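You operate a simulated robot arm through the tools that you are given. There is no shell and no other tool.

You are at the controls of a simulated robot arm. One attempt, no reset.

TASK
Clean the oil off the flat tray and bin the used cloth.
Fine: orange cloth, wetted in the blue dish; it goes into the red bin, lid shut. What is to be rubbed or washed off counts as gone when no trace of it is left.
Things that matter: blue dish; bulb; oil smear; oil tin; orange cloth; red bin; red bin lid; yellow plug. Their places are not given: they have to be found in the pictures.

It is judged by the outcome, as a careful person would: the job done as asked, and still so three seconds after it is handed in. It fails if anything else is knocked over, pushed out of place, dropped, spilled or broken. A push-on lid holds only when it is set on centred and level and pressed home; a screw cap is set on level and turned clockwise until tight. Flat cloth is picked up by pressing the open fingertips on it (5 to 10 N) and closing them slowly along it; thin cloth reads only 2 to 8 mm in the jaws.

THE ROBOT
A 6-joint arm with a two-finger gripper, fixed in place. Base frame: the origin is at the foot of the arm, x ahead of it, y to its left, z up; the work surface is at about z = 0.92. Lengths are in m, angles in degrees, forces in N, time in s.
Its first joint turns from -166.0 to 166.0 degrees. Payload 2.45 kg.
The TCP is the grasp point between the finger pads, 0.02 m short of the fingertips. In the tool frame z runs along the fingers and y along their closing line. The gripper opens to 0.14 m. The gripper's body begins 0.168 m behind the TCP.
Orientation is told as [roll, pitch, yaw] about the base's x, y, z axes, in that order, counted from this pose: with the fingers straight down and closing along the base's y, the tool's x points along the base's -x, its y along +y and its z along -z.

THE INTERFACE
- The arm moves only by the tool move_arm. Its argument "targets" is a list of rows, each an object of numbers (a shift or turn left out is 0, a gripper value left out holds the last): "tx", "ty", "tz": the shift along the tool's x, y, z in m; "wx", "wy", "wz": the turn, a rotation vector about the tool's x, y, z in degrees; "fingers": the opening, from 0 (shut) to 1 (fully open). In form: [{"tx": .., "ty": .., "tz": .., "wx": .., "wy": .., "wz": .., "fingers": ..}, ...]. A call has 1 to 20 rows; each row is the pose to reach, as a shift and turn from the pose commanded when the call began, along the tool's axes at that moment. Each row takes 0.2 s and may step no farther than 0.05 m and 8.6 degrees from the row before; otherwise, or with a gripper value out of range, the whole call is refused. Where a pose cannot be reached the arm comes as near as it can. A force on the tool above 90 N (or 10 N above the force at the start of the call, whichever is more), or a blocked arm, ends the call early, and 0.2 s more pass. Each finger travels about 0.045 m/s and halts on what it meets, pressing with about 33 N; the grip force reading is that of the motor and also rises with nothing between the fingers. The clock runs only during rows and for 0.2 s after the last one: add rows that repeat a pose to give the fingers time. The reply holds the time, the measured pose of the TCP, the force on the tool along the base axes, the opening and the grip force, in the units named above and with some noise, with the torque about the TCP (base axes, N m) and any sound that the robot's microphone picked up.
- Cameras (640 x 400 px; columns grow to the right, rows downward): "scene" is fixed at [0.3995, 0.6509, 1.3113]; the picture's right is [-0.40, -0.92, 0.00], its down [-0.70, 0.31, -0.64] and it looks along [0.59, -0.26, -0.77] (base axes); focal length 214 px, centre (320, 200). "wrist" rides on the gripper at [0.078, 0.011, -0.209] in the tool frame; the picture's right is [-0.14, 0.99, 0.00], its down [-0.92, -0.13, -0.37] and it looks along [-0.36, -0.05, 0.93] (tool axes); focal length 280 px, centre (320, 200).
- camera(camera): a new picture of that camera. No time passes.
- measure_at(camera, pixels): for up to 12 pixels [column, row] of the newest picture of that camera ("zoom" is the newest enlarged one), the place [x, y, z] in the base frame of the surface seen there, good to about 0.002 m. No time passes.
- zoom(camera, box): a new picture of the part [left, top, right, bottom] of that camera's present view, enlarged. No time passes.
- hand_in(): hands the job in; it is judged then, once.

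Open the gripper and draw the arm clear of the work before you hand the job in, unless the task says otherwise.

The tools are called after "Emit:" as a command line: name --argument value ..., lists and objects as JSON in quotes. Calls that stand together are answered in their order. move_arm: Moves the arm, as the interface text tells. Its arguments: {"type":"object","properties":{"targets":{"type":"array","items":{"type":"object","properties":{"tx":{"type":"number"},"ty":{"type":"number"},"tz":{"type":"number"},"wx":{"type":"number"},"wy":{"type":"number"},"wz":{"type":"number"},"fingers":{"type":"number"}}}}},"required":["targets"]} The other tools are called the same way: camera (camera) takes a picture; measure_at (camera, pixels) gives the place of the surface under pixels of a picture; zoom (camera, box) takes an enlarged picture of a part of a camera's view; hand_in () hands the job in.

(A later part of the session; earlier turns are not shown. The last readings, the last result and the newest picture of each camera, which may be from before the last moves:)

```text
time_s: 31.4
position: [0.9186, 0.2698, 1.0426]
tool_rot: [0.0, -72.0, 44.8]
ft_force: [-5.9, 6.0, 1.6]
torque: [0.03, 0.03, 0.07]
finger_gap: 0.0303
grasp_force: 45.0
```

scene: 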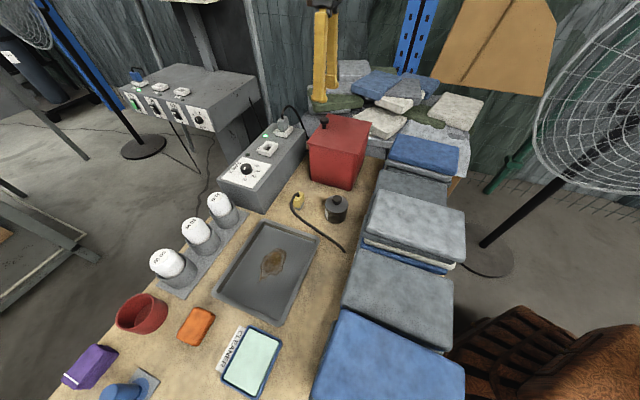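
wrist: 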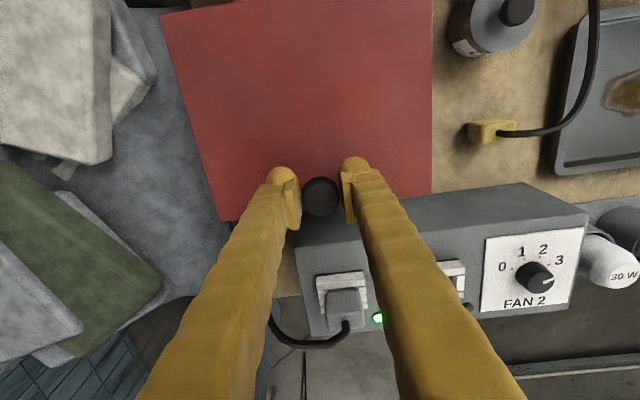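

Loads are very small; I go on another 10°.

Emit:
move_arm --targets '[{"tx": 0.0018, "tz": -0.0061, "wy": -2.5}, {"tx": 0.004, "tz": -0.0122, "wy": -5}, {"tx": 0.0064, "tz": -0.0182, "wy": -7.5}, {"tx": 0.009, "tz": -0.024, "wy": -10}]'

Emit:
zoom --camera "scene" --box '[270, 60, 410, 200]'

Emit:
camera --camera "wrist"

```text
time_s: 32.4
position: [0.9007, 0.2504, 1.0433]
tool_rot: [0.0, -82.0, 44.8]
ft_force: [-5.3, 11.4, 10.5]
torque: [0.56, -0.51, 0.11]
finger_gap: 0.0306
grasp_force: 44.9
```

```text
2.86 times, centred on (340, 130) of scene
```

zoom: 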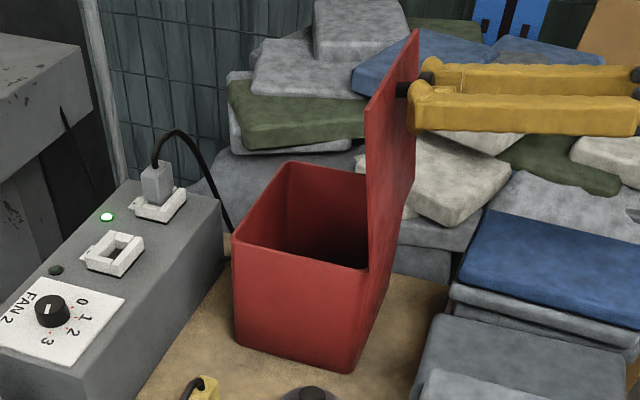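

```text
taken
```

wrist: 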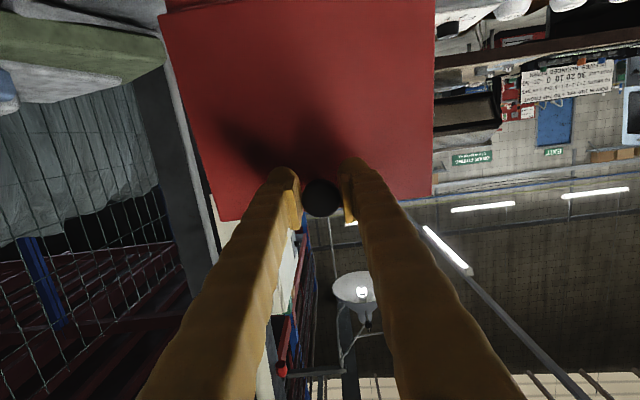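

The lid stands at about 82°. I continue to about 92°.

Emit:
move_arm --targets '[{"tx": 0.0016, "ty": 0.0003, "tz": -0.0062, "wy": -2.5}, {"tx": 0.0037, "ty": 0.0004, "tz": -0.0123, "wy": -5}, {"tx": 0.0061, "ty": 0.0004, "tz": -0.0183, "wy": -7.5}, {"tx": 0.0087, "ty": 0.0004, "tz": -0.0241, "wy": -10}]'

```text
time_s: 33.4
position: [0.8826, 0.2317, 1.037]
tool_rot: [-179.0, -88.0, -136.1]
ft_force: [-11.8, 13.8, 21.7]
torque: [0.68, -0.81, 0.2]
finger_gap: 0.0305
grasp_force: 45.2
```

At 92° the load is 22 N up and 18 N sideways; I ease and continue to about 100°.

Emit:
move_arm --targets '[{"tx": -0.0006, "ty": 0.0005}, {"tx": -0.0013, "ty": 0.001}, {"tx": 0.0002, "ty": 0.001, "tz": -0.0061, "wy": -2.5}, {"tx": 0.0023, "ty": 0.001, "tz": -0.0121, "wy": -5}, {"tx": 0.0049, "ty": 0.001, "tz": -0.0193, "wy": -8}]'

Emit:
zoom --camera "scene" --box '[270, 60, 410, 200]'

```text
time_s: 34.3
position: [0.8752, 0.2263, 1.0425]
tool_rot: [-179.1, -84.8, -136.0]
ft_force: [-22.6, -2.5, 28.5]
torque: [-4.39, 7.15, -3.15]
finger_gap: 0.0305
grasp_force: 44.9
stopped in row 4: the force on the tool passed its limit at 137 N (the readings are from after the stop); the commanded pose is now the measured one
```

```text
2.86 times, centred on (340, 130) of scene
```

zoom: 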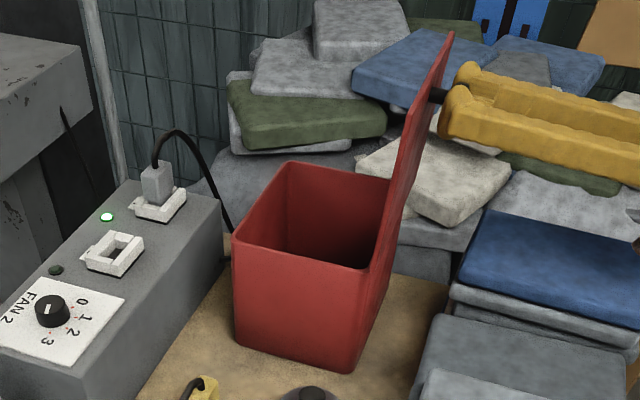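

The stop looks like something touching the rear of the tool from below (28 N up with about −8 N·m about the hinge direction). I look at the whole scene before moving.

Emit:
camera --camera "scene"

Emit:
camera --camera "wrist"

Emit:
zoom --camera "scene" --box '[380, 60, 580, 240]'

```text
taken
```

scene: 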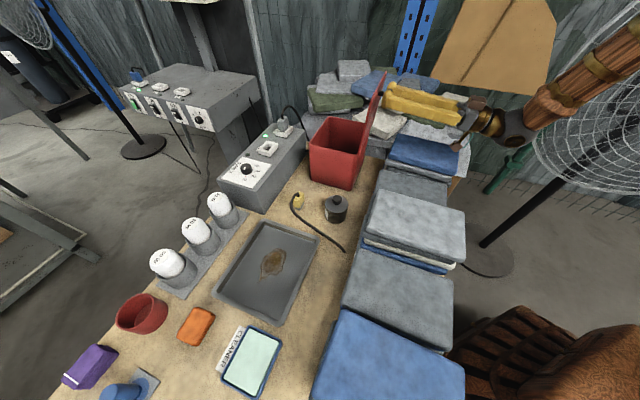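

```text
taken
```

wrist: 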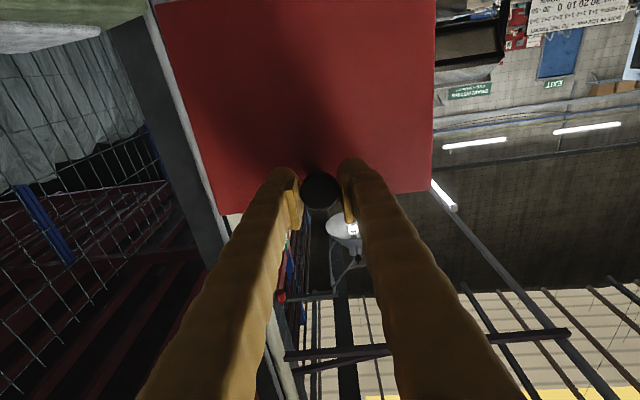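

```text
2.22 times, centred on (480, 150) of scene
```

zoom: 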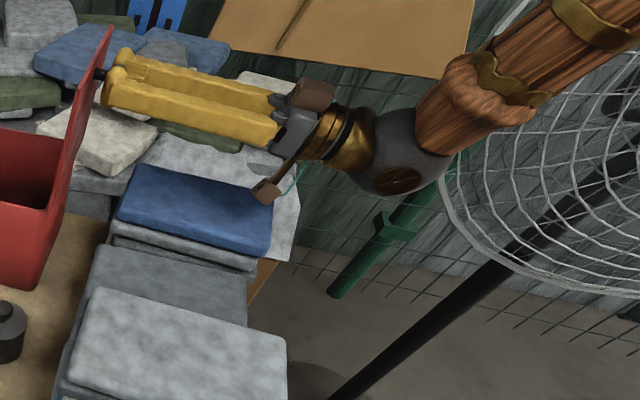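

The wrist camera's bracket (zoom pixel (265,190)) is touching the top of the blue towel stack. I tilt the tool back about the knob by 8° without moving the grip point, which lifts the rear off the towels.

Emit:
move_arm --targets '[{"wy": 3}, {"wy": 6}, {"wy": 9}]'

Emit:
zoom --camera "scene" --box '[330, 60, 530, 200]'

```text
time_s: 35.1
position: [0.8777, 0.2265, 1.0414]
tool_rot: [-0.7, -86.1, 45.5]
ft_force: [-5.5, 12.1, 10.3]
torque: [0.9, -0.86, 0.17]
finger_gap: 0.0306
grasp_force: 44.7
```

```text
2.86 times, centred on (430, 130) of scene
```

zoom: 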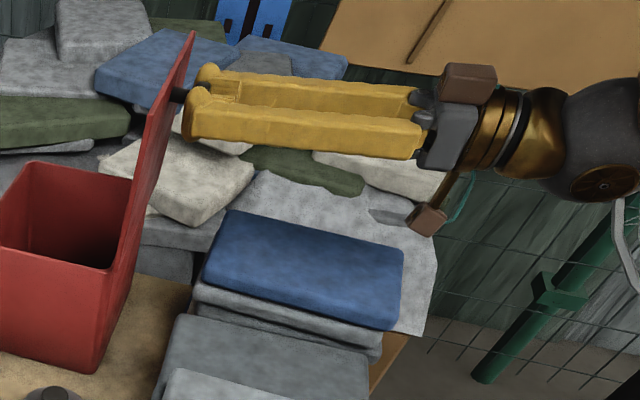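

The bracket is clear and the towels have not moved. The lid is only a few degrees past vertical, so I swing it slightly further (keeping the tool's tilt) to find its stop, in small steps.

Emit:
move_arm --targets '[{"tx": 0.0008, "tz": -0.0024}, {"tx": 0.0016, "tz": -0.0048}, {"tx": 0.0025, "tz": -0.0072}, {"tx": 0.0034, "tz": -0.0096}]'

Emit:
zoom --camera "scene" --box '[330, 60, 530, 200]'

```text
time_s: 36.1
position: [0.87, 0.2199, 1.0383]
tool_rot: [-1.1, -86.2, 45.8]
ft_force: [-13.6, 21.3, 6.1]
torque: [0.8, -0.84, 0.29]
finger_gap: 0.0308
grasp_force: 44.8
```

```text
2.86 times, centred on (430, 130) of scene
```

zoom: 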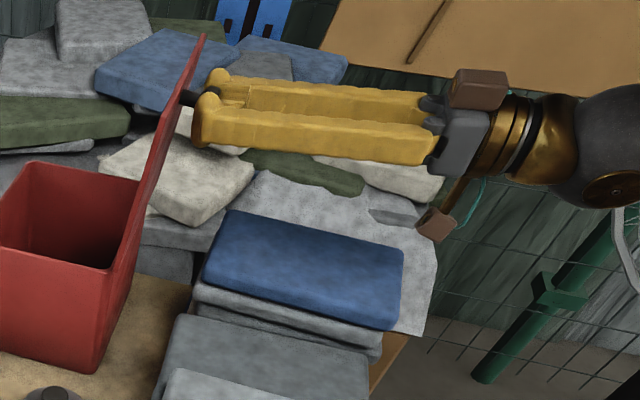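

No stop felt yet; only a sideways load of 25 N, which I relieve while going on.

Emit:
move_arm --targets '[{"ty": 0.0008, "tx": 0.0009, "tz": -0.0024}, {"ty": 0.0014, "tx": 0.0018, "tz": -0.0048}, {"ty": 0.0014, "tx": 0.0027, "tz": -0.0072}, {"ty": 0.0014, "tx": 0.0037, "tz": -0.0095}]'

```text
time_s: 37.1
position: [0.863, 0.2126, 1.0344]
tool_rot: [-0.2, -86.2, 44.9]
ft_force: [12.5, 1.4, -9.0]
torque: [0.66, -0.59, -0.06]
finger_gap: 0.0306
grasp_force: 45.5
```

Lid at about 101° now, still no clear stop. One more step.

Emit:
move_arm --targets '[{"tx": 0.0011, "ty": -0.0003, "tz": -0.0023}, {"tx": 0.0022, "ty": -0.0003, "tz": -0.0046}, {"tx": 0.0033, "ty": -0.0003, "tz": -0.0069}, {"tx": 0.0045, "ty": -0.0003, "tz": -0.0092}]'

Emit:
zoom --camera "scene" --box '[330, 60, 530, 200]'

```text
time_s: 38.1
position: [0.8569, 0.2059, 1.0307]
tool_rot: [-0.6, -86.3, 45.2]
ft_force: [17.1, -2.8, -4.5]
torque: [0.8, -0.71, -0.11]
finger_gap: 0.0304
grasp_force: 45.1
```

```text
2.86 times, centred on (430, 130) of scene
```

zoom: 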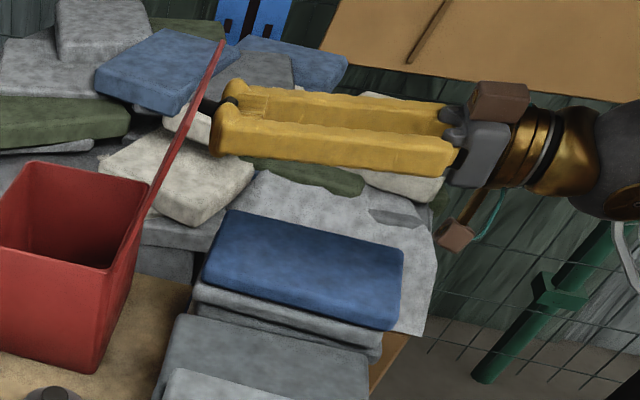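

About 105°; still no stop. I go on in another small step.

Emit:
move_arm --targets '[{"tx": 0.0013, "ty": -0.0004, "tz": -0.0021}, {"tx": 0.0026, "ty": -0.0006, "tz": -0.0043}, {"tx": 0.0039, "ty": -0.0006, "tz": -0.0064}, {"tx": 0.0052, "ty": -0.0006, "tz": -0.0086}]'

```text
time_s: 39.1
position: [0.8508, 0.2016, 1.0276]
tool_rot: [-1.4, -86.3, 46.0]
ft_force: [28.7, 8.1, 20.3]
torque: [0.06, -0.12, -0.11]
finger_gap: 0.0306
grasp_force: 44.5
```

A firm resistance (about 32 N against opening) shows that the lid has reached its stop near 108–110°. I back off 1.5 mm and open the fingers.

Emit:
move_arm --targets '[{"tx": -0.0007, "tz": 0.0013}, {"tx": -0.0007, "tz": 0.0013, "fingers": 0.25}, {"tx": -0.0007, "tz": 0.0013, "fingers": 0.35}, {"tx": -0.0007, "tz": 0.0013, "fingers": 0.45}, {"tx": -0.0007, "tz": 0.0013, "fingers": 0.5}, {"tx": -0.0007, "tz": 0.0013, "fingers": 0.5}]'

Emit:
zoom --camera "scene" --box '[330, 60, 530, 200]'

Emit:
camera --camera "wrist"

```text
time_s: 40.5
position: [0.8529, 0.2014, 1.0279]
tool_rot: [-0.7, -86.2, 45.3]
ft_force: [0.9, -0.4, -0.4]
torque: [-0.02, 0.01, 0.02]
finger_gap: 0.0699
grasp_force: 0.1
```

```text
2.86 times, centred on (430, 130) of scene
```

zoom: 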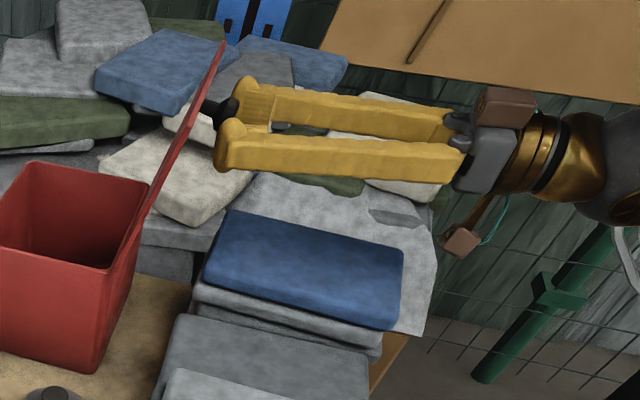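

```text
taken
```

wrist: 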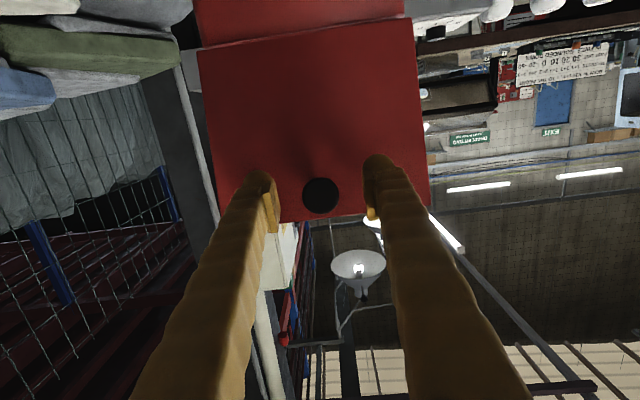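

The lid stays open by itself. I back straight off along the tool axis, then rise and bring the tool back to pointing down.

Emit:
move_arm --targets '[{"tz": -0.03}, {"tz": -0.06}, {"tx": -0.03, "tz": -0.08}, {"tx": -0.07, "tz": -0.1}, {"tx": -0.11, "tz": -0.12, "wy": 6}, {"tx": -0.15, "tz": -0.13, "wy": 14}, {"tx": -0.19, "tz": -0.14, "wy": 22}, {"tx": -0.23, "tz": -0.14, "wy": 30}]'

Emit:
camera --camera "scene"

```text
time_s: 42.3
position: [0.7628, 0.1144, 1.2651]
tool_rot: [-0.3, -56.0, 44.9]
ft_force: [-0.4, 1.3, 0.2]
torque: [-0.03, -0.01, 0.02]
finger_gap: 0.0701
grasp_force: 0.1
```

```text
taken
```

scene: 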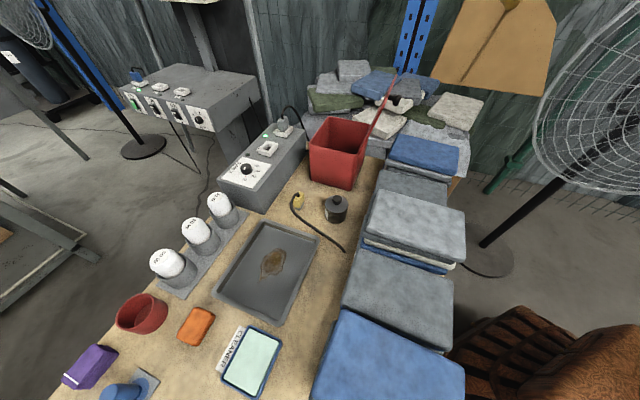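

The lid stands open, all else unmoved. I turn the tool back to straight down in place, and check the bin's measured position.

Emit:
move_arm --targets '[{"wy": 8}, {"wy": 16}, {"wy": 24}, {"wy": 32}, {"wy": 40}, {"wy": 48}, {"wy": 56}]'

Emit:
zoom --camera "scene" --box '[290, 70, 410, 200]'

```text
time_s: 43.9
position: [0.7631, 0.1135, 1.2652]
tool_rot: [-0.2, -0.2, 44.5]
ft_force: [-1.2, 0.7, 0.5]
torque: [0.01, -0.04, -0.01]
finger_gap: 0.0699
grasp_force: 0.1
```

```text
3.08 times, centred on (350, 135) of scene
```

zoom: 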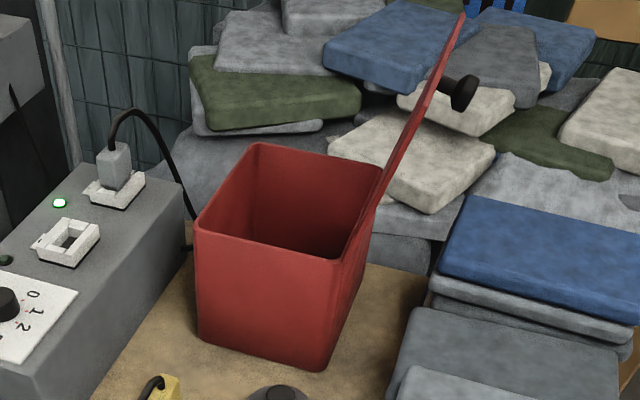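

Emit:
measure_at --camera "zoom" --pixels '[[328, 362], [205, 335], [200, 232], [330, 258], [255, 147], [375, 175], [290, 235], [460, 92], [440, 60], [270, 200], [330, 220], [464, 18]]'

```text
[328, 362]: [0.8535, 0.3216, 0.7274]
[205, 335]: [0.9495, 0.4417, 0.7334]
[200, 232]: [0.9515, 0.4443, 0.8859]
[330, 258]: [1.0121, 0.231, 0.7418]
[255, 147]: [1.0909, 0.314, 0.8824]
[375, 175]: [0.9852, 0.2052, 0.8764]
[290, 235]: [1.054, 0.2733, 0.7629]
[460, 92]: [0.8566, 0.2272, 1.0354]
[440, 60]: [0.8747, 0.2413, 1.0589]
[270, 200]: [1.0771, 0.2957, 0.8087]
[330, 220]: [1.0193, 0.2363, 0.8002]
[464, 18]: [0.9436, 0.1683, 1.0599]
```

The bin has not moved and is open (rim z ≈ 0.886, inside centred near (0.965, 0.325)). Now I travel back over the cloth at height, turning to yaw −43°.

Emit:
move_arm --targets '[{"tx": -0.0249, "ty": 0.0387, "tz": 0.0038, "wz": 5.15}, {"tx": -0.0498, "ty": 0.0775, "tz": 0.0076, "wz": 10.3}, {"tx": -0.0747, "ty": 0.1162, "tz": 0.0115, "wz": 15.45}, {"tx": -0.0996, "ty": 0.155, "tz": 0.0153, "wz": 20.6}, {"tx": -0.1245, "ty": 0.1937, "tz": 0.0191, "wz": 25.7}, {"tx": -0.1494, "ty": 0.2325, "tz": 0.0229, "wz": 30.9}, {"tx": -0.1743, "ty": 0.2712, "tz": 0.0268, "wz": 36}, {"tx": -0.1992, "ty": 0.31, "tz": 0.0306, "wz": 41.2}, {"tx": -0.2241, "ty": 0.3487, "tz": 0.0344, "wz": 46.3}, {"tx": -0.249, "ty": 0.3875, "tz": 0.0382, "wz": 51.5}, {"tx": -0.2739, "ty": 0.4262, "tz": 0.042, "wz": 56.6}, {"tx": -0.2988, "ty": 0.465, "tz": 0.0459, "wz": 61.8}, {"tx": -0.3237, "ty": 0.5037, "tz": 0.0497, "wz": 66.9}, {"tx": -0.3486, "ty": 0.5425, "tz": 0.0535, "wz": 72.1}, {"tx": -0.3735, "ty": 0.5812, "tz": 0.0573, "wz": 77.2}, {"tx": -0.3984, "ty": 0.62, "tz": 0.0612, "wz": 82.4}, {"tx": -0.4232, "ty": 0.6587, "tz": 0.065, "wz": 87.5}]'

Emit:
camera --camera "wrist"

```text
time_s: 47.5
position: [0.6012, 0.8804, 1.2014]
tool_rot: [0.1, -0.1, -43.0]
ft_force: [-0.1, -0.3, 0.7]
torque: [0.11, 0.02, 0.0]
finger_gap: 0.07
grasp_force: 0.1
```

```text
taken
```

wrist: 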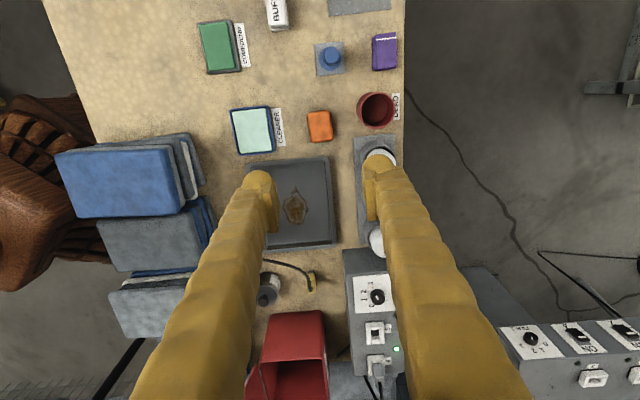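

The arm is above the cloth (319,126). I descend to z ≈ 0.80 and check alignment.

Emit:
move_arm --targets '[{"tz": 0.05, "fingers": 0.55}, {"tz": 0.1}, {"tz": 0.15}, {"tz": 0.2}, {"tz": 0.25}, {"tz": 0.3}, {"tz": 0.35}, {"tz": 0.39}, {"tz": 0.4}]'

Emit:
camera --camera "wrist"

Emit:
zoom --camera "wrist" --box '[240, 130, 400, 230]'

```text
time_s: 49.5
position: [0.6016, 0.8817, 0.8026]
tool_rot: [0.2, -0.1, -42.8]
ft_force: [0.2, 1.2, 0.7]
torque: [-0.02, 0.01, 0.0]
finger_gap: 0.0769
grasp_force: 0.1
```

```text
taken
```

wrist: 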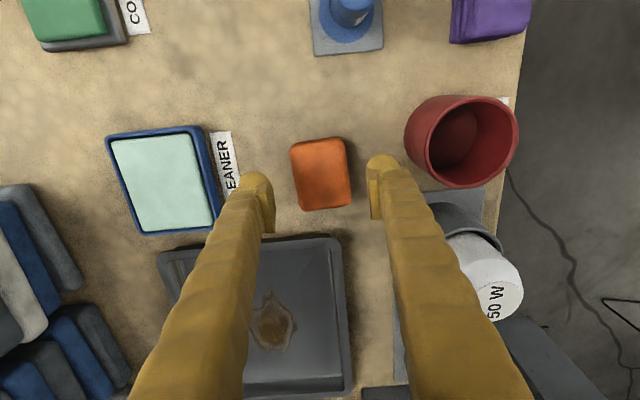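

```text
4.00 times, centred on (320, 180) of wrist
```

zoom: 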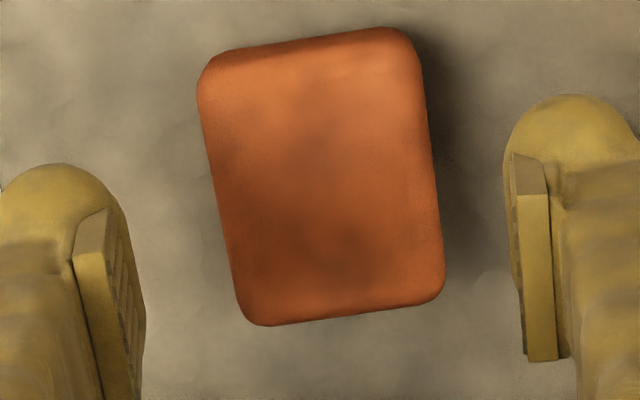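

Alignment is right on: pad centre at (320,175) matches the TCP line. I descend the last 54 mm and close on the cloth.

Emit:
move_arm --targets '[{"tz": 0.025}, {"tz": 0.045}, {"tz": 0.0535}, {"tz": 0.0535, "fingers": 0.45}, {"tz": 0.0535, "fingers": 0.4}, {"tz": 0.0535, "fingers": 0.35}, {"tz": 0.0535, "fingers": 0.3}, {"tz": 0.0535, "fingers": 0.26}, {"tz": 0.0535, "fingers": 0.24}, {"tz": 0.0535, "fingers": 0.24}]'

```text
time_s: 51.7
position: [0.6011, 0.8801, 0.7482]
tool_rot: [0.1, -0.1, -42.8]
ft_force: [0.9, 0.3, 2.4]
torque: [-0.02, 0.03, 0.01]
finger_gap: 0.0532
grasp_force: 32.9
```

The cloth is gripped (gap 0.053, 33 N). I lift it and look.

Emit:
move_arm --targets '[{"tz": -0.02}, {"tz": -0.05}, {"tz": -0.09}, {"tz": -0.13}]'

Emit:
camera --camera "wrist"

Emit:
camera --camera "scene"

```text
time_s: 52.7
position: [0.6017, 0.8804, 0.8782]
tool_rot: [0.1, -0.2, -42.9]
ft_force: [0.0, 0.2, -1.5]
torque: [-0.02, 0.01, 0.01]
finger_gap: 0.0535
grasp_force: 33.5
```

```text
taken
```

wrist: 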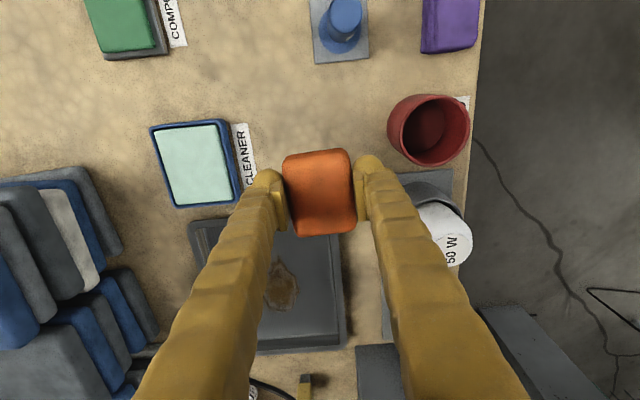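

```text
taken
```

scene: 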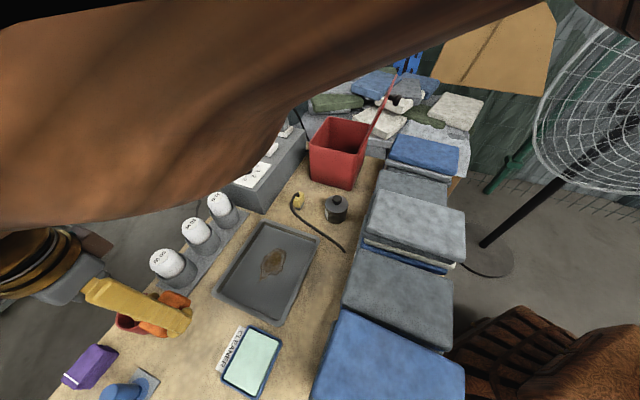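

The cloth is held well. I carry it over the centre of the blue dish (0.4857, 0.770) and go down to just above the mint surface.

Emit:
move_arm --targets '[{"tx": 0.0024, "ty": -0.04}, {"tx": 0.0048, "ty": -0.08}, {"tx": 0.0072, "ty": -0.12}, {"tx": 0.0096, "ty": -0.16}, {"tx": 0.0096, "ty": -0.16, "tz": 0.04}, {"tx": 0.0096, "ty": -0.16, "tz": 0.07}, {"tx": 0.0096, "ty": -0.16, "tz": 0.09}]'

Emit:
camera --camera "wrist"

Emit:
camera --camera "scene"

```text
time_s: 54.3
position: [0.4853, 0.7708, 0.7867]
tool_rot: [0.2, -0.1, -42.7]
ft_force: [-0.3, 1.0, 0.4]
torque: [0.01, 0.03, 0.01]
finger_gap: 0.0534
grasp_force: 32.8
```

```text
taken
```

wrist: 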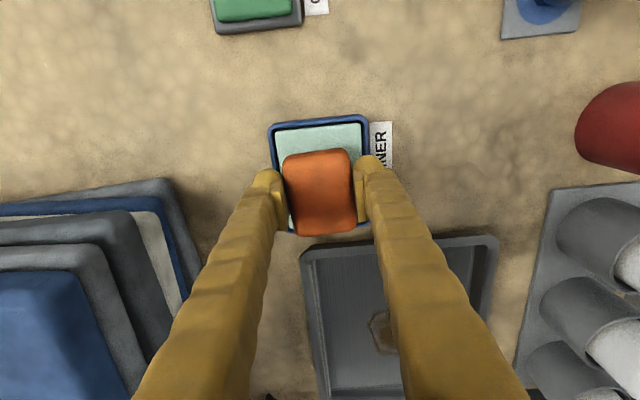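

```text
taken
```

scene: 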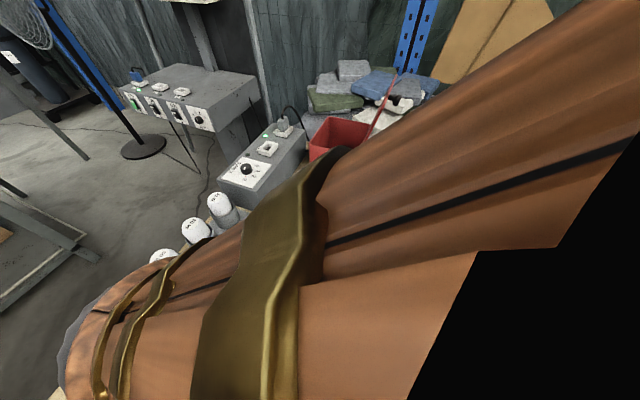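

The pad is centred over the dish. I lower it slowly to touch the mint surface and watch the vertical force.

Emit:
move_arm --targets '[{"tz": 0.005}, {"tz": 0.01}, {"tz": 0.014}, {"tz": 0.016}]'

```text
time_s: 55.3
position: [0.4859, 0.7705, 0.7714]
tool_rot: [0.3, 0.0, -42.8]
ft_force: [-5.5, -3.8, 28.2]
torque: [-0.34, 0.14, 0.0]
finger_gap: 0.0535
grasp_force: 33.6
```

The pad touches the soaked surface (28 N). I ease slightly and dwell so that the cloth takes up cleaner.

Emit:
move_arm --targets '[{"tz": -0.0005}, {"tz": -0.0005}, {"tz": -0.0005}, {"tz": -0.0005}, {"tz": -0.0005}]'

Emit:
camera --camera "wrist"

```text
time_s: 56.5
position: [0.486, 0.7699, 0.7729]
tool_rot: [0.2, -0.1, -42.8]
ft_force: [0.4, 7.1, 28.0]
torque: [0.17, -0.07, 0.08]
finger_gap: 0.0534
grasp_force: 33.3
```

```text
taken
```

wrist: 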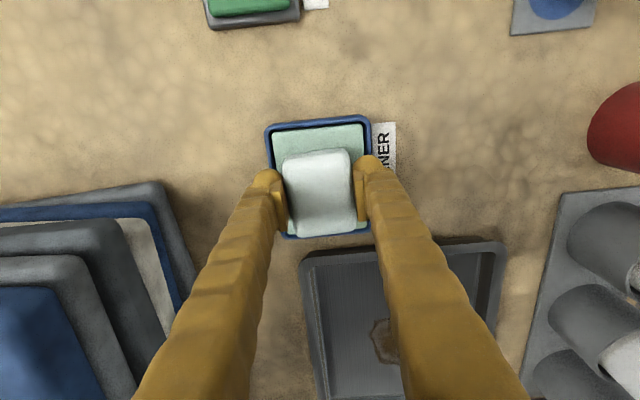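

The cloth has turned pale mint – it has taken up the cleaner. I lift it clear and move toward the tray, then measure the smear outline.

Emit:
move_arm --targets '[{"tz": -0.01}, {"tz": -0.04}, {"tz": -0.08}, {"tz": -0.12}, {"tz": -0.16}]'

Emit:
camera --camera "wrist"

Emit:
camera --camera "scene"

```text
time_s: 57.7
position: [0.4842, 0.7688, 0.9317]
tool_rot: [0.0, -0.1, -42.8]
ft_force: [-0.9, 0.2, 0.0]
torque: [0.0, 0.02, 0.0]
finger_gap: 0.0532
grasp_force: 33.3
```

```text
taken
```

wrist: 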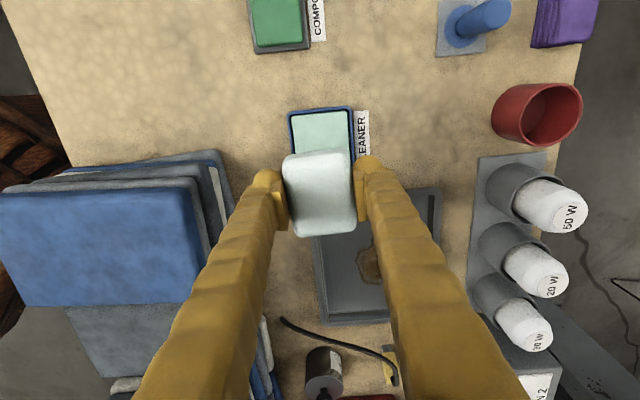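

```text
taken
```

scene: 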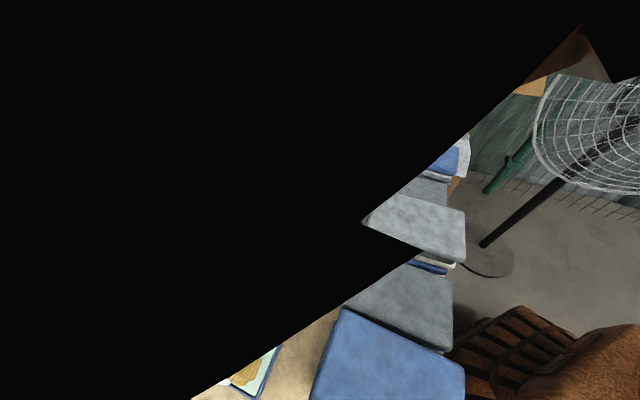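

The cloth is wet and the dish undisturbed. I carry the cloth over the smear centre (0.688, 0.672), then go down to z ≈ 0.775.

Emit:
move_arm --targets '[{"tx": -0.043, "ty": 0.0135}, {"tx": -0.086, "ty": 0.027}, {"tx": -0.129, "ty": 0.0405}, {"tx": -0.172, "ty": 0.054}, {"tx": -0.2153, "ty": 0.0675}, {"tx": -0.2153, "ty": 0.0675, "tz": 0.04}, {"tx": -0.2153, "ty": 0.0675, "tz": 0.08}, {"tx": -0.2153, "ty": 0.0675, "tz": 0.12}]'

Emit:
camera --camera "wrist"

Emit:
camera --camera "scene"

```text
time_s: 59.5
position: [0.6911, 0.6735, 0.8129]
tool_rot: [0.2, 0.0, -42.8]
ft_force: [-0.6, 0.3, -0.3]
torque: [0.02, -0.02, 0.01]
finger_gap: 0.0535
grasp_force: 32.6
```

```text
taken
```

wrist: 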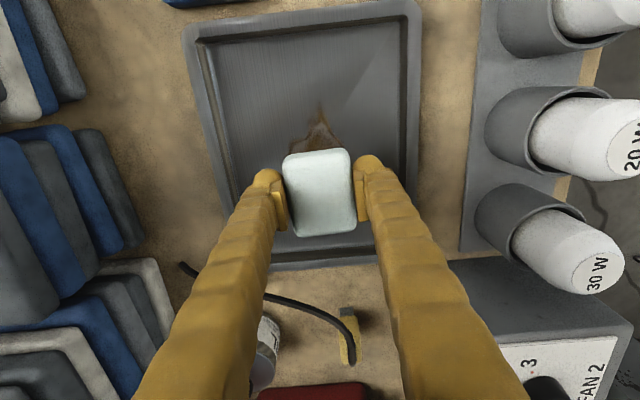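

```text
taken
```

scene: 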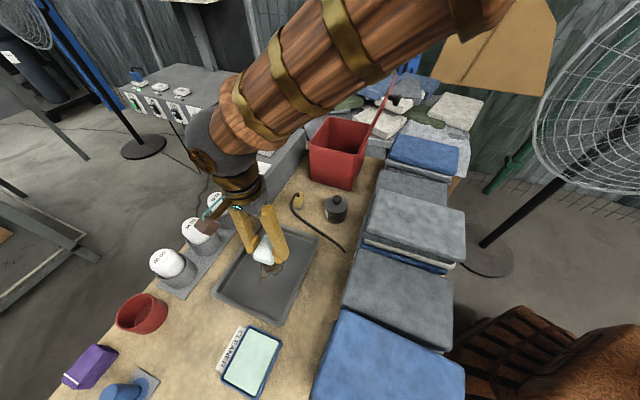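

The cloth is above the smear, the tail visible toward (318,105). I lower step by step until the force shows contact with the tray floor.

Emit:
move_arm --targets '[{"tz": 0.03}, {"tz": 0.05}, {"tz": 0.054}, {"tz": 0.057}]'

```text
time_s: 60.5
position: [0.6909, 0.6726, 0.7562]
tool_rot: [0.2, 0.0, -42.7]
ft_force: [-0.1, -0.6, -0.5]
torque: [-0.03, -0.06, -0.02]
finger_gap: 0.0534
grasp_force: 32.8
```

Emit:
move_arm --targets '[{"tz": 0.001}, {"tz": 0.002}, {"tz": 0.003}]'

```text
time_s: 61.3
position: [0.6891, 0.673, 0.7515]
tool_rot: [0.2, -0.1, -42.7]
ft_force: [-1.6, -1.5, 4.6]
torque: [-0.07, 0.02, -0.03]
finger_gap: 0.0534
grasp_force: 32.9
```

Light contact (4.6 N). I press 0.6 mm more and make a first gentle stroke along the smear's length.

Emit:
move_arm --targets '[{"tz": 0.0006}, {"tx": 0.01, "tz": 0.0006}, {"tx": 0.02, "tz": 0.0006}, {"tx": 0.03, "tz": 0.0006}, {"tx": 0.04, "tz": 0.0006}, {"tx": 0.045, "tz": 0.0006}, {"tx": 0.035, "tz": 0.0006}, {"tx": 0.023, "tz": 0.0006}, {"tx": 0.011, "tz": 0.0006}, {"tx": 0, "tz": 0.0006}, {"tx": -0.012, "tz": 0.0006}, {"tx": -0.024, "tz": 0.0006}, {"tx": -0.032, "tz": 0.0006}, {"tx": -0.022, "tz": 0.0006}, {"tx": -0.011, "tz": 0.0006}, {"tx": 0, "tz": 0.0006}]'

Emit:
camera --camera "wrist"

Emit:
zoom --camera "scene" --box '[180, 190, 360, 330]'

```text
time_s: 64.7
position: [0.69, 0.6744, 0.7508]
tool_rot: [0.1, -0.1, -42.8]
ft_force: [8.6, -6.9, 28.5]
torque: [-0.1, -0.18, 0.05]
finger_gap: 0.0533
grasp_force: 33.0
```

```text
taken
```

wrist: 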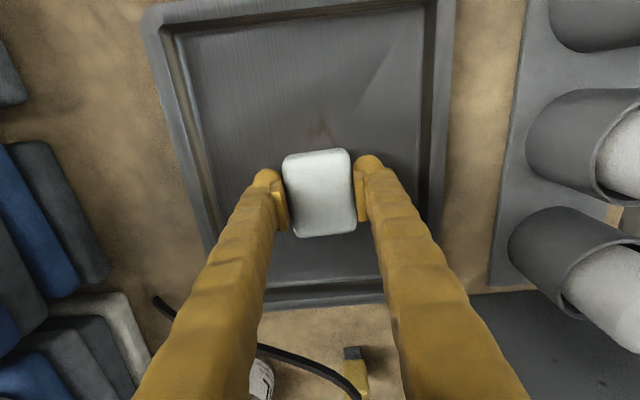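

```text
2.86 times, centred on (270, 260) of scene
```

zoom: 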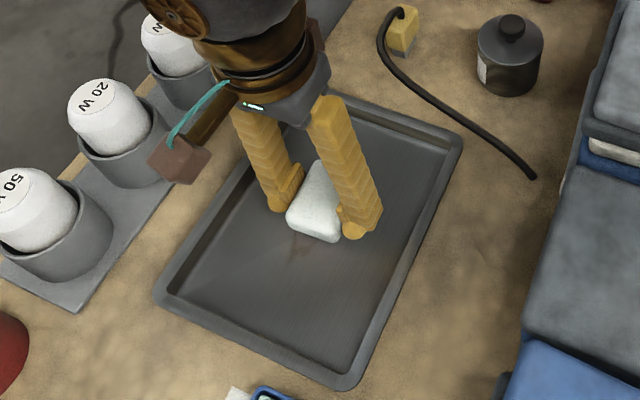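

Most of the oil is already gone; a faint tail is left at (318,125). I continue with strokes on both sides and over the tail, with slightly less pressure.

Emit:
move_arm --targets '[{"ty": 0.008, "tz": -0.0003}, {"ty": 0.016, "tz": -0.0003}, {"tx": 0.012, "ty": 0.016, "tz": -0.0003}, {"tx": 0.024, "ty": 0.016, "tz": -0.0003}, {"tx": 0.036, "ty": 0.016, "tz": -0.0003}, {"tx": 0.048, "ty": 0.016, "tz": -0.0003}, {"tx": 0.055, "ty": 0.008, "tz": -0.0003}, {"tx": 0.055, "ty": -0.004, "tz": -0.0003}, {"tx": 0.05, "ty": -0.014, "tz": -0.0003}, {"tx": 0.038, "ty": -0.017, "tz": -0.0003}, {"tx": 0.026, "ty": -0.017, "tz": -0.0003}, {"tx": 0.014, "ty": -0.017, "tz": -0.0003}, {"tx": 0.002, "ty": -0.017, "tz": -0.0003}, {"tx": -0.01, "ty": -0.017, "tz": -0.0003}, {"tx": -0.022, "ty": -0.017, "tz": -0.0003}, {"tx": -0.032, "ty": -0.01, "tz": -0.0003}, {"tx": -0.032, "ty": 0.002, "tz": -0.0003}, {"tx": -0.03, "ty": 0.014, "tz": -0.0003}, {"tx": -0.018, "ty": 0.016, "tz": -0.0003}, {"tx": -0.006, "ty": 0.012, "tz": -0.0003}]'

Emit:
camera --camera "wrist"

```text
time_s: 68.9
position: [0.7048, 0.6759, 0.7524]
tool_rot: [0.2, -0.1, -42.8]
ft_force: [0.1, 0.4, -1.1]
torque: [0.04, 0.0, 0.01]
finger_gap: 0.0535
grasp_force: 32.8
```

```text
taken
```

wrist: 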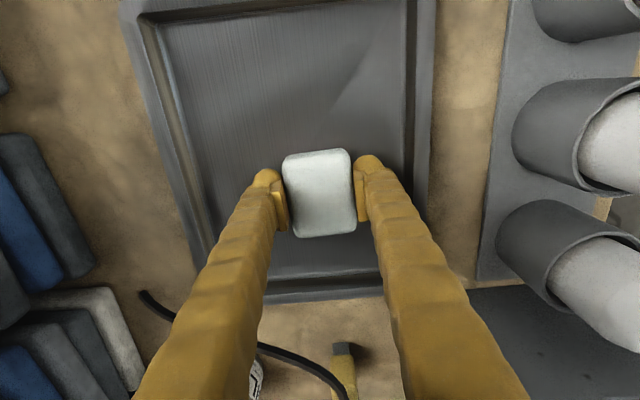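

The contact was lost at the end of this pass (force −1 N), but the tail seems gone. I lift and move aside to inspect the tray.

Emit:
move_arm --targets '[{"tz": -0.02}, {"tz": -0.06}, {"tz": -0.1}, {"tz": -0.14, "tx": -0.03}, {"tz": -0.16, "tx": -0.07}, {"tz": -0.18, "tx": -0.11}]'

Emit:
camera --camera "wrist"

Emit:
zoom --camera "scene" --box '[180, 190, 360, 330]'

```text
time_s: 70.3
position: [0.7818, 0.6017, 0.9321]
tool_rot: [0.2, -0.1, -42.7]
ft_force: [0.4, -0.3, 0.3]
torque: [-0.01, 0.0, 0.0]
finger_gap: 0.0534
grasp_force: 32.6
```

```text
taken
```

wrist: 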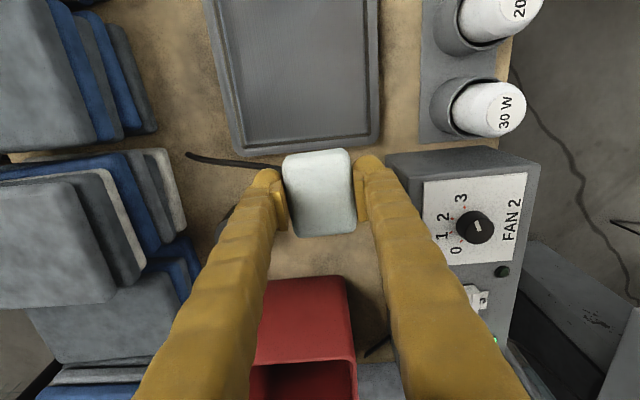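

```text
2.86 times, centred on (270, 260) of scene
```

zoom: 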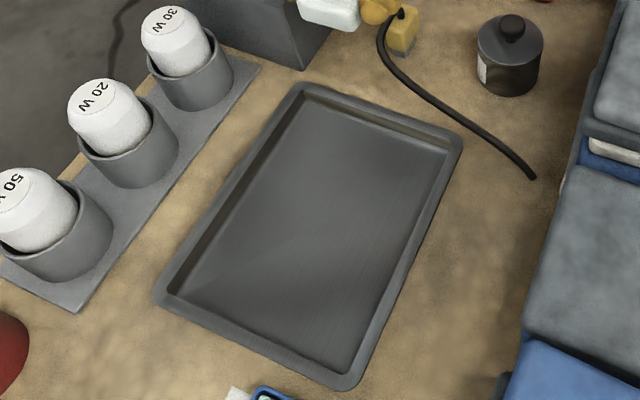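

The tray looks clean; I enlarge the former smear area to check for faint traces.

Emit:
zoom --camera "scene" --box '[235, 230, 315, 300]'

Emit:
zoom --camera "wrist" --box '[200, 0, 400, 150]'

```text
5.71 times, centred on (275, 265) of scene
```

zoom: 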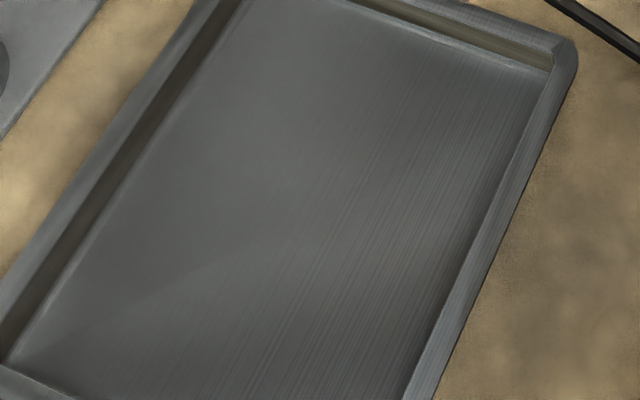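

```text
2.67 times, centred on (300, 75) of wrist
```

zoom: 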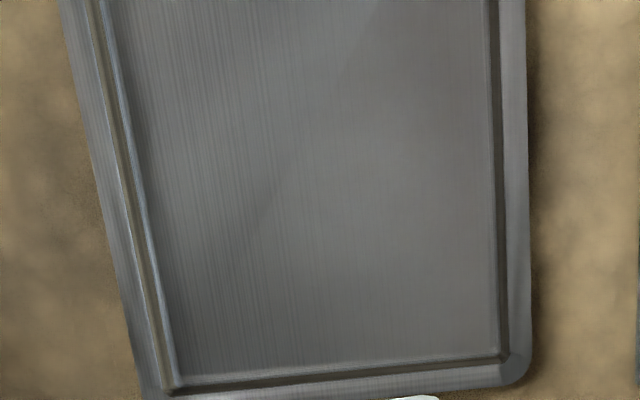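

No trace is visible in either view. To be sure (the last pass was partly without pressure) I go back for one more full pass with proper contact.

Emit:
move_arm --targets '[{"tx": 0.04, "tz": 0.02}, {"tx": 0.08, "tz": 0.05}, {"tx": 0.11, "tz": 0.09}, {"tx": 0.11, "tz": 0.135}, {"tx": 0.11, "tz": 0.168}, {"tx": 0.11, "tz": 0.178}, {"tx": 0.11, "tz": 0.1803}]'

```text
time_s: 71.9
position: [0.7025, 0.6771, 0.7521]
tool_rot: [0.1, -0.2, -42.8]
ft_force: [0.3, 0.2, -0.2]
torque: [0.02, 0.01, -0.01]
finger_gap: 0.0533
grasp_force: 33.0
```

Emit:
move_arm --targets '[{"tz": 0.0006}, {"tz": 0.0012}]'

```text
time_s: 72.5
position: [0.7026, 0.6778, 0.7517]
tool_rot: [0.1, -0.1, -42.8]
ft_force: [-0.2, -2.3, 14.4]
torque: [-0.13, 0.1, -0.01]
finger_gap: 0.0535
grasp_force: 32.7
```

Contact at 14 N. I run a second raster over the whole area, in two parts to watch the pressure.

Emit:
move_arm --targets '[{"tx": 0.012, "ty": 0.004}, {"tx": 0.024, "ty": 0.004}, {"tx": 0.036, "ty": 0.004}, {"tx": 0.048, "ty": 0.004}, {"tx": 0.06, "ty": 0}, {"tx": 0.06, "ty": -0.012}, {"tx": 0.048, "ty": -0.012}, {"tx": 0.036, "ty": -0.012}, {"tx": 0.024, "ty": -0.012}, {"tx": 0.012, "ty": -0.012}]'

```text
time_s: 74.7
position: [0.6844, 0.6749, 0.7513]
tool_rot: [0.1, -0.1, -42.8]
ft_force: [-0.1, 0.6, -1.4]
torque: [-0.01, 0.01, -0.02]
finger_gap: 0.0532
grasp_force: 32.8
```

Contact was lost again during the stroke, so the held cloth rides slightly higher now. I press down in small steps to find it again.

Emit:
move_arm --targets '[{"tz": 0.0006}, {"tz": 0.0012}]'

```text
time_s: 75.3
position: [0.6849, 0.6752, 0.7516]
tool_rot: [0.1, -0.1, -42.8]
ft_force: [-5.3, -6.2, 18.6]
torque: [-0.23, 0.17, 0.02]
finger_gap: 0.0533
grasp_force: 33.0
```

Contact again at 19 N. I continue the strokes with a touch more depth.

Emit:
move_arm --targets '[{"tx": -0.012, "tz": 0.0002}, {"tx": -0.024, "tz": 0.0003}, {"tx": -0.036, "tz": 0.0004}, {"tx": -0.036, "ty": -0.012, "tz": 0.0004}, {"tx": -0.024, "ty": -0.017, "tz": 0.0005}, {"tx": -0.012, "ty": -0.017, "tz": 0.0005}, {"tx": 0, "ty": -0.017, "tz": 0.0006}]'

```text
time_s: 76.9
position: [0.6734, 0.6638, 0.7468]
tool_rot: [0.2, -0.2, -42.7]
ft_force: [8.4, -9.8, 36.9]
torque: [-0.08, -0.03, -0.02]
finger_gap: 0.0536
grasp_force: 33.0
```

Now 37 N – I ease a little and finish the strokes over the tail side.

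Emit:
move_arm --targets '[{"tx": 0.006, "tz": -0.0004}, {"tx": 0.018, "tz": -0.0004}, {"tx": 0.03, "tz": -0.0004}, {"tx": 0.042, "tz": -0.0004}, {"tx": 0.05, "ty": 0.008, "tz": -0.0004}, {"tx": 0.05, "ty": 0.018, "tz": -0.0004}, {"tx": 0.038, "ty": 0.018, "tz": -0.0004}, {"tx": 0.026, "ty": 0.018, "tz": -0.0004}, {"tx": 0.014, "ty": 0.018, "tz": -0.0004}]'

```text
time_s: 78.9
position: [0.6755, 0.6884, 0.7495]
tool_rot: [0.2, -0.1, -42.9]
ft_force: [-1.1, 1.2, -0.2]
torque: [-0.01, -0.01, 0.02]
finger_gap: 0.0535
grasp_force: 32.9
```

I lift again and inspect the tray a last time.

Emit:
move_arm --targets '[{"tz": -0.02}, {"tz": -0.06}, {"tz": -0.1}, {"tz": -0.14, "tx": -0.03}, {"tz": -0.17, "tx": -0.07}, {"tz": -0.2, "tx": -0.11}]'

Emit:
zoom --camera "scene" --box '[200, 210, 330, 330]'

Emit:
camera --camera "wrist"

```text
time_s: 80.3
position: [0.7572, 0.612, 0.9487]
tool_rot: [0.1, -0.1, -42.8]
ft_force: [0.3, -0.4, -0.7]
torque: [-0.03, 0.0, 0.01]
finger_gap: 0.0535
grasp_force: 32.9
```

```text
3.33 times, centred on (265, 270) of scene
```

zoom: 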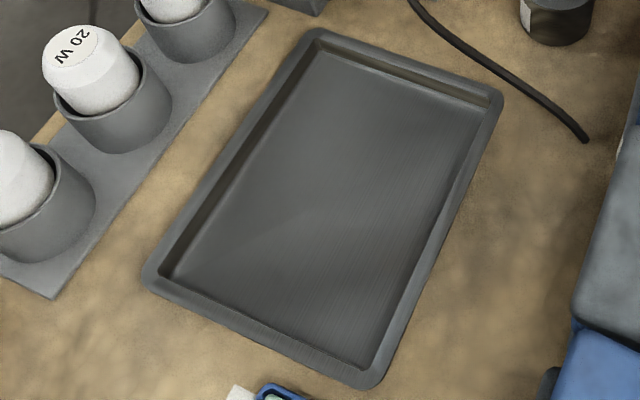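

```text
taken
```

wrist: 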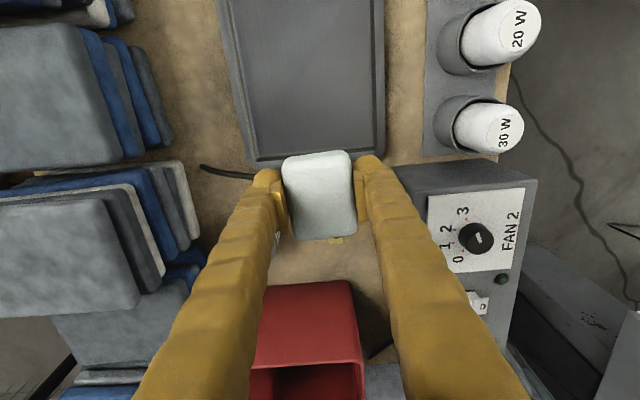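

The tray is clean. I check that the tray has not shifted by measuring the same pixels as at the start.

Emit:
camera --camera "scene"

Emit:
measure_at --camera "scene" --pixels '[[264, 222], [318, 239], [214, 292], [278, 324], [261, 220], [321, 238], [211, 293], [281, 327], [290, 228], [240, 308], [238, 255], [300, 280]]'

```text
taken
```

scene: 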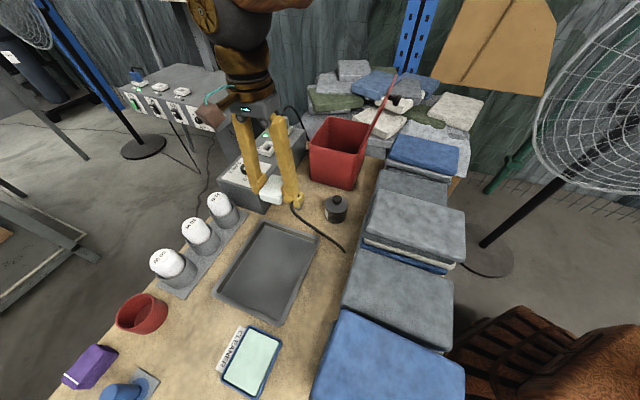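

```text
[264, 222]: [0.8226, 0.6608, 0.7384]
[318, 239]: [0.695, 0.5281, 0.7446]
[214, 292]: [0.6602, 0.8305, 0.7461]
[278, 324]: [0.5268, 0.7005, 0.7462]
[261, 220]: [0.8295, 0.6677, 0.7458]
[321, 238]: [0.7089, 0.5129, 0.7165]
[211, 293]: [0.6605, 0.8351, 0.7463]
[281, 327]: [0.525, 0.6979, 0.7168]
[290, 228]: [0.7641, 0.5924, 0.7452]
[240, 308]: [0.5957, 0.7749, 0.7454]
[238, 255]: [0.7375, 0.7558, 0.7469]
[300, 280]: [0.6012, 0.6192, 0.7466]
```

The tray is exactly where it was. Now I raise the cloth and carry it over the open bin, centre (0.965, 0.325).

Emit:
move_arm --targets '[{"tz": -0.04}, {"tz": -0.075}, {"tx": -0.0434, "ty": -0.0087, "tz": -0.075}, {"tx": -0.0869, "ty": -0.0174, "tz": -0.075}, {"tx": -0.1303, "ty": -0.026, "tz": -0.075}, {"tx": -0.1738, "ty": -0.0347, "tz": -0.075}, {"tx": -0.2172, "ty": -0.0434, "tz": -0.075}, {"tx": -0.2606, "ty": -0.052, "tz": -0.075}, {"tx": -0.3041, "ty": -0.0607, "tz": -0.075}, {"tx": -0.3475, "ty": -0.0694, "tz": -0.075}]'

Emit:
camera --camera "wrist"

Emit:
zoom --camera "scene" --box '[270, 50, 430, 200]'

```text
time_s: 82.5
position: [0.9645, 0.3265, 1.0228]
tool_rot: [0.2, 0.0, -42.8]
ft_force: [0.0, 0.4, -0.4]
torque: [-0.04, 0.0, 0.04]
finger_gap: 0.0537
grasp_force: 32.9
```

```text
taken
```

wrist: 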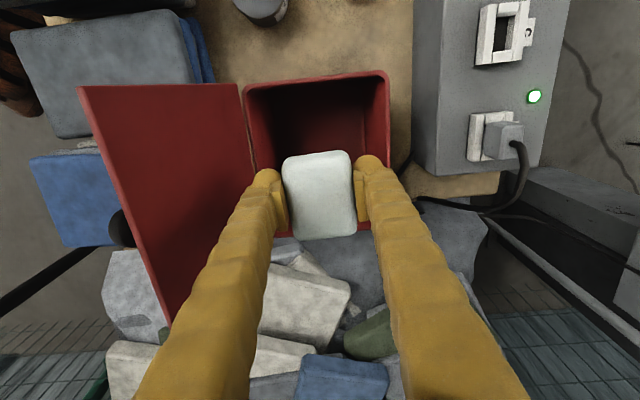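

```text
2.67 times, centred on (350, 125) of scene
```

zoom: 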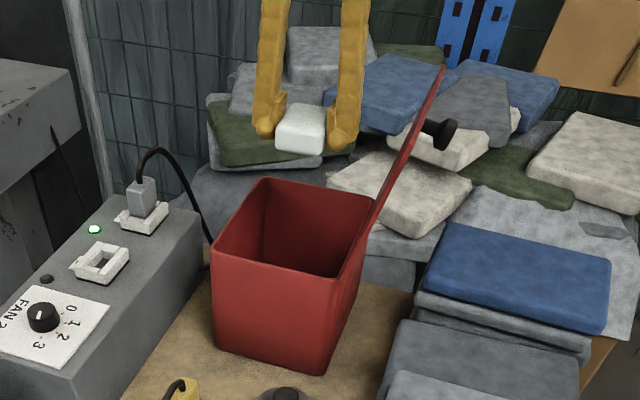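

The cloth hangs over the opening. I measure the rim from here to check centring before lowering.

Emit:
measure_at --camera "wrist" --pixels '[[246, 88], [386, 73], [250, 130], [388, 110], [388, 140], [315, 81], [320, 110], [340, 140], [262, 110], [378, 110], [90, 95], [230, 90]]'

```text
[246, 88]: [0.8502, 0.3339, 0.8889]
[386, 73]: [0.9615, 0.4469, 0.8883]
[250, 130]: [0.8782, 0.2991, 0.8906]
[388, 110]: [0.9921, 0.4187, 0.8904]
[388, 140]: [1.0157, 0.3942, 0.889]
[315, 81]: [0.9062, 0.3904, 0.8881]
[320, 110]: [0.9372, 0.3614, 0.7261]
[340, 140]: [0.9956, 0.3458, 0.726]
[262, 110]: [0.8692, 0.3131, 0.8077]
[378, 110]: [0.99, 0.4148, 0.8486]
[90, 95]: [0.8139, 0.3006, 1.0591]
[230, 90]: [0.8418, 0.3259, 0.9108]
```

The TCP is within a few millimetres of the bin's centre (floor z 0.726). I lower the cloth into the bin to about 2 cm above its floor.

Emit:
move_arm --targets '[{"tz": 0.045, "ty": 0.002}, {"tz": 0.09, "ty": 0.003}, {"tz": 0.135, "ty": 0.003}, {"tz": 0.175, "ty": 0.003}, {"tz": 0.21, "ty": 0.003}, {"tz": 0.235, "ty": 0.003}, {"tz": 0.245, "ty": 0.003}]'

Emit:
camera --camera "wrist"

```text
time_s: 84.1
position: [0.9659, 0.3265, 0.7791]
tool_rot: [0.2, -0.1, -42.8]
ft_force: [0.3, -0.7, -0.5]
torque: [-0.01, 0.0, 0.0]
finger_gap: 0.0531
grasp_force: 33.1
```

```text
taken
```

wrist: 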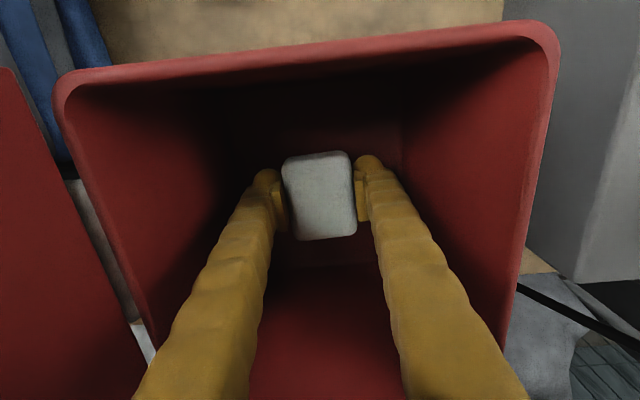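

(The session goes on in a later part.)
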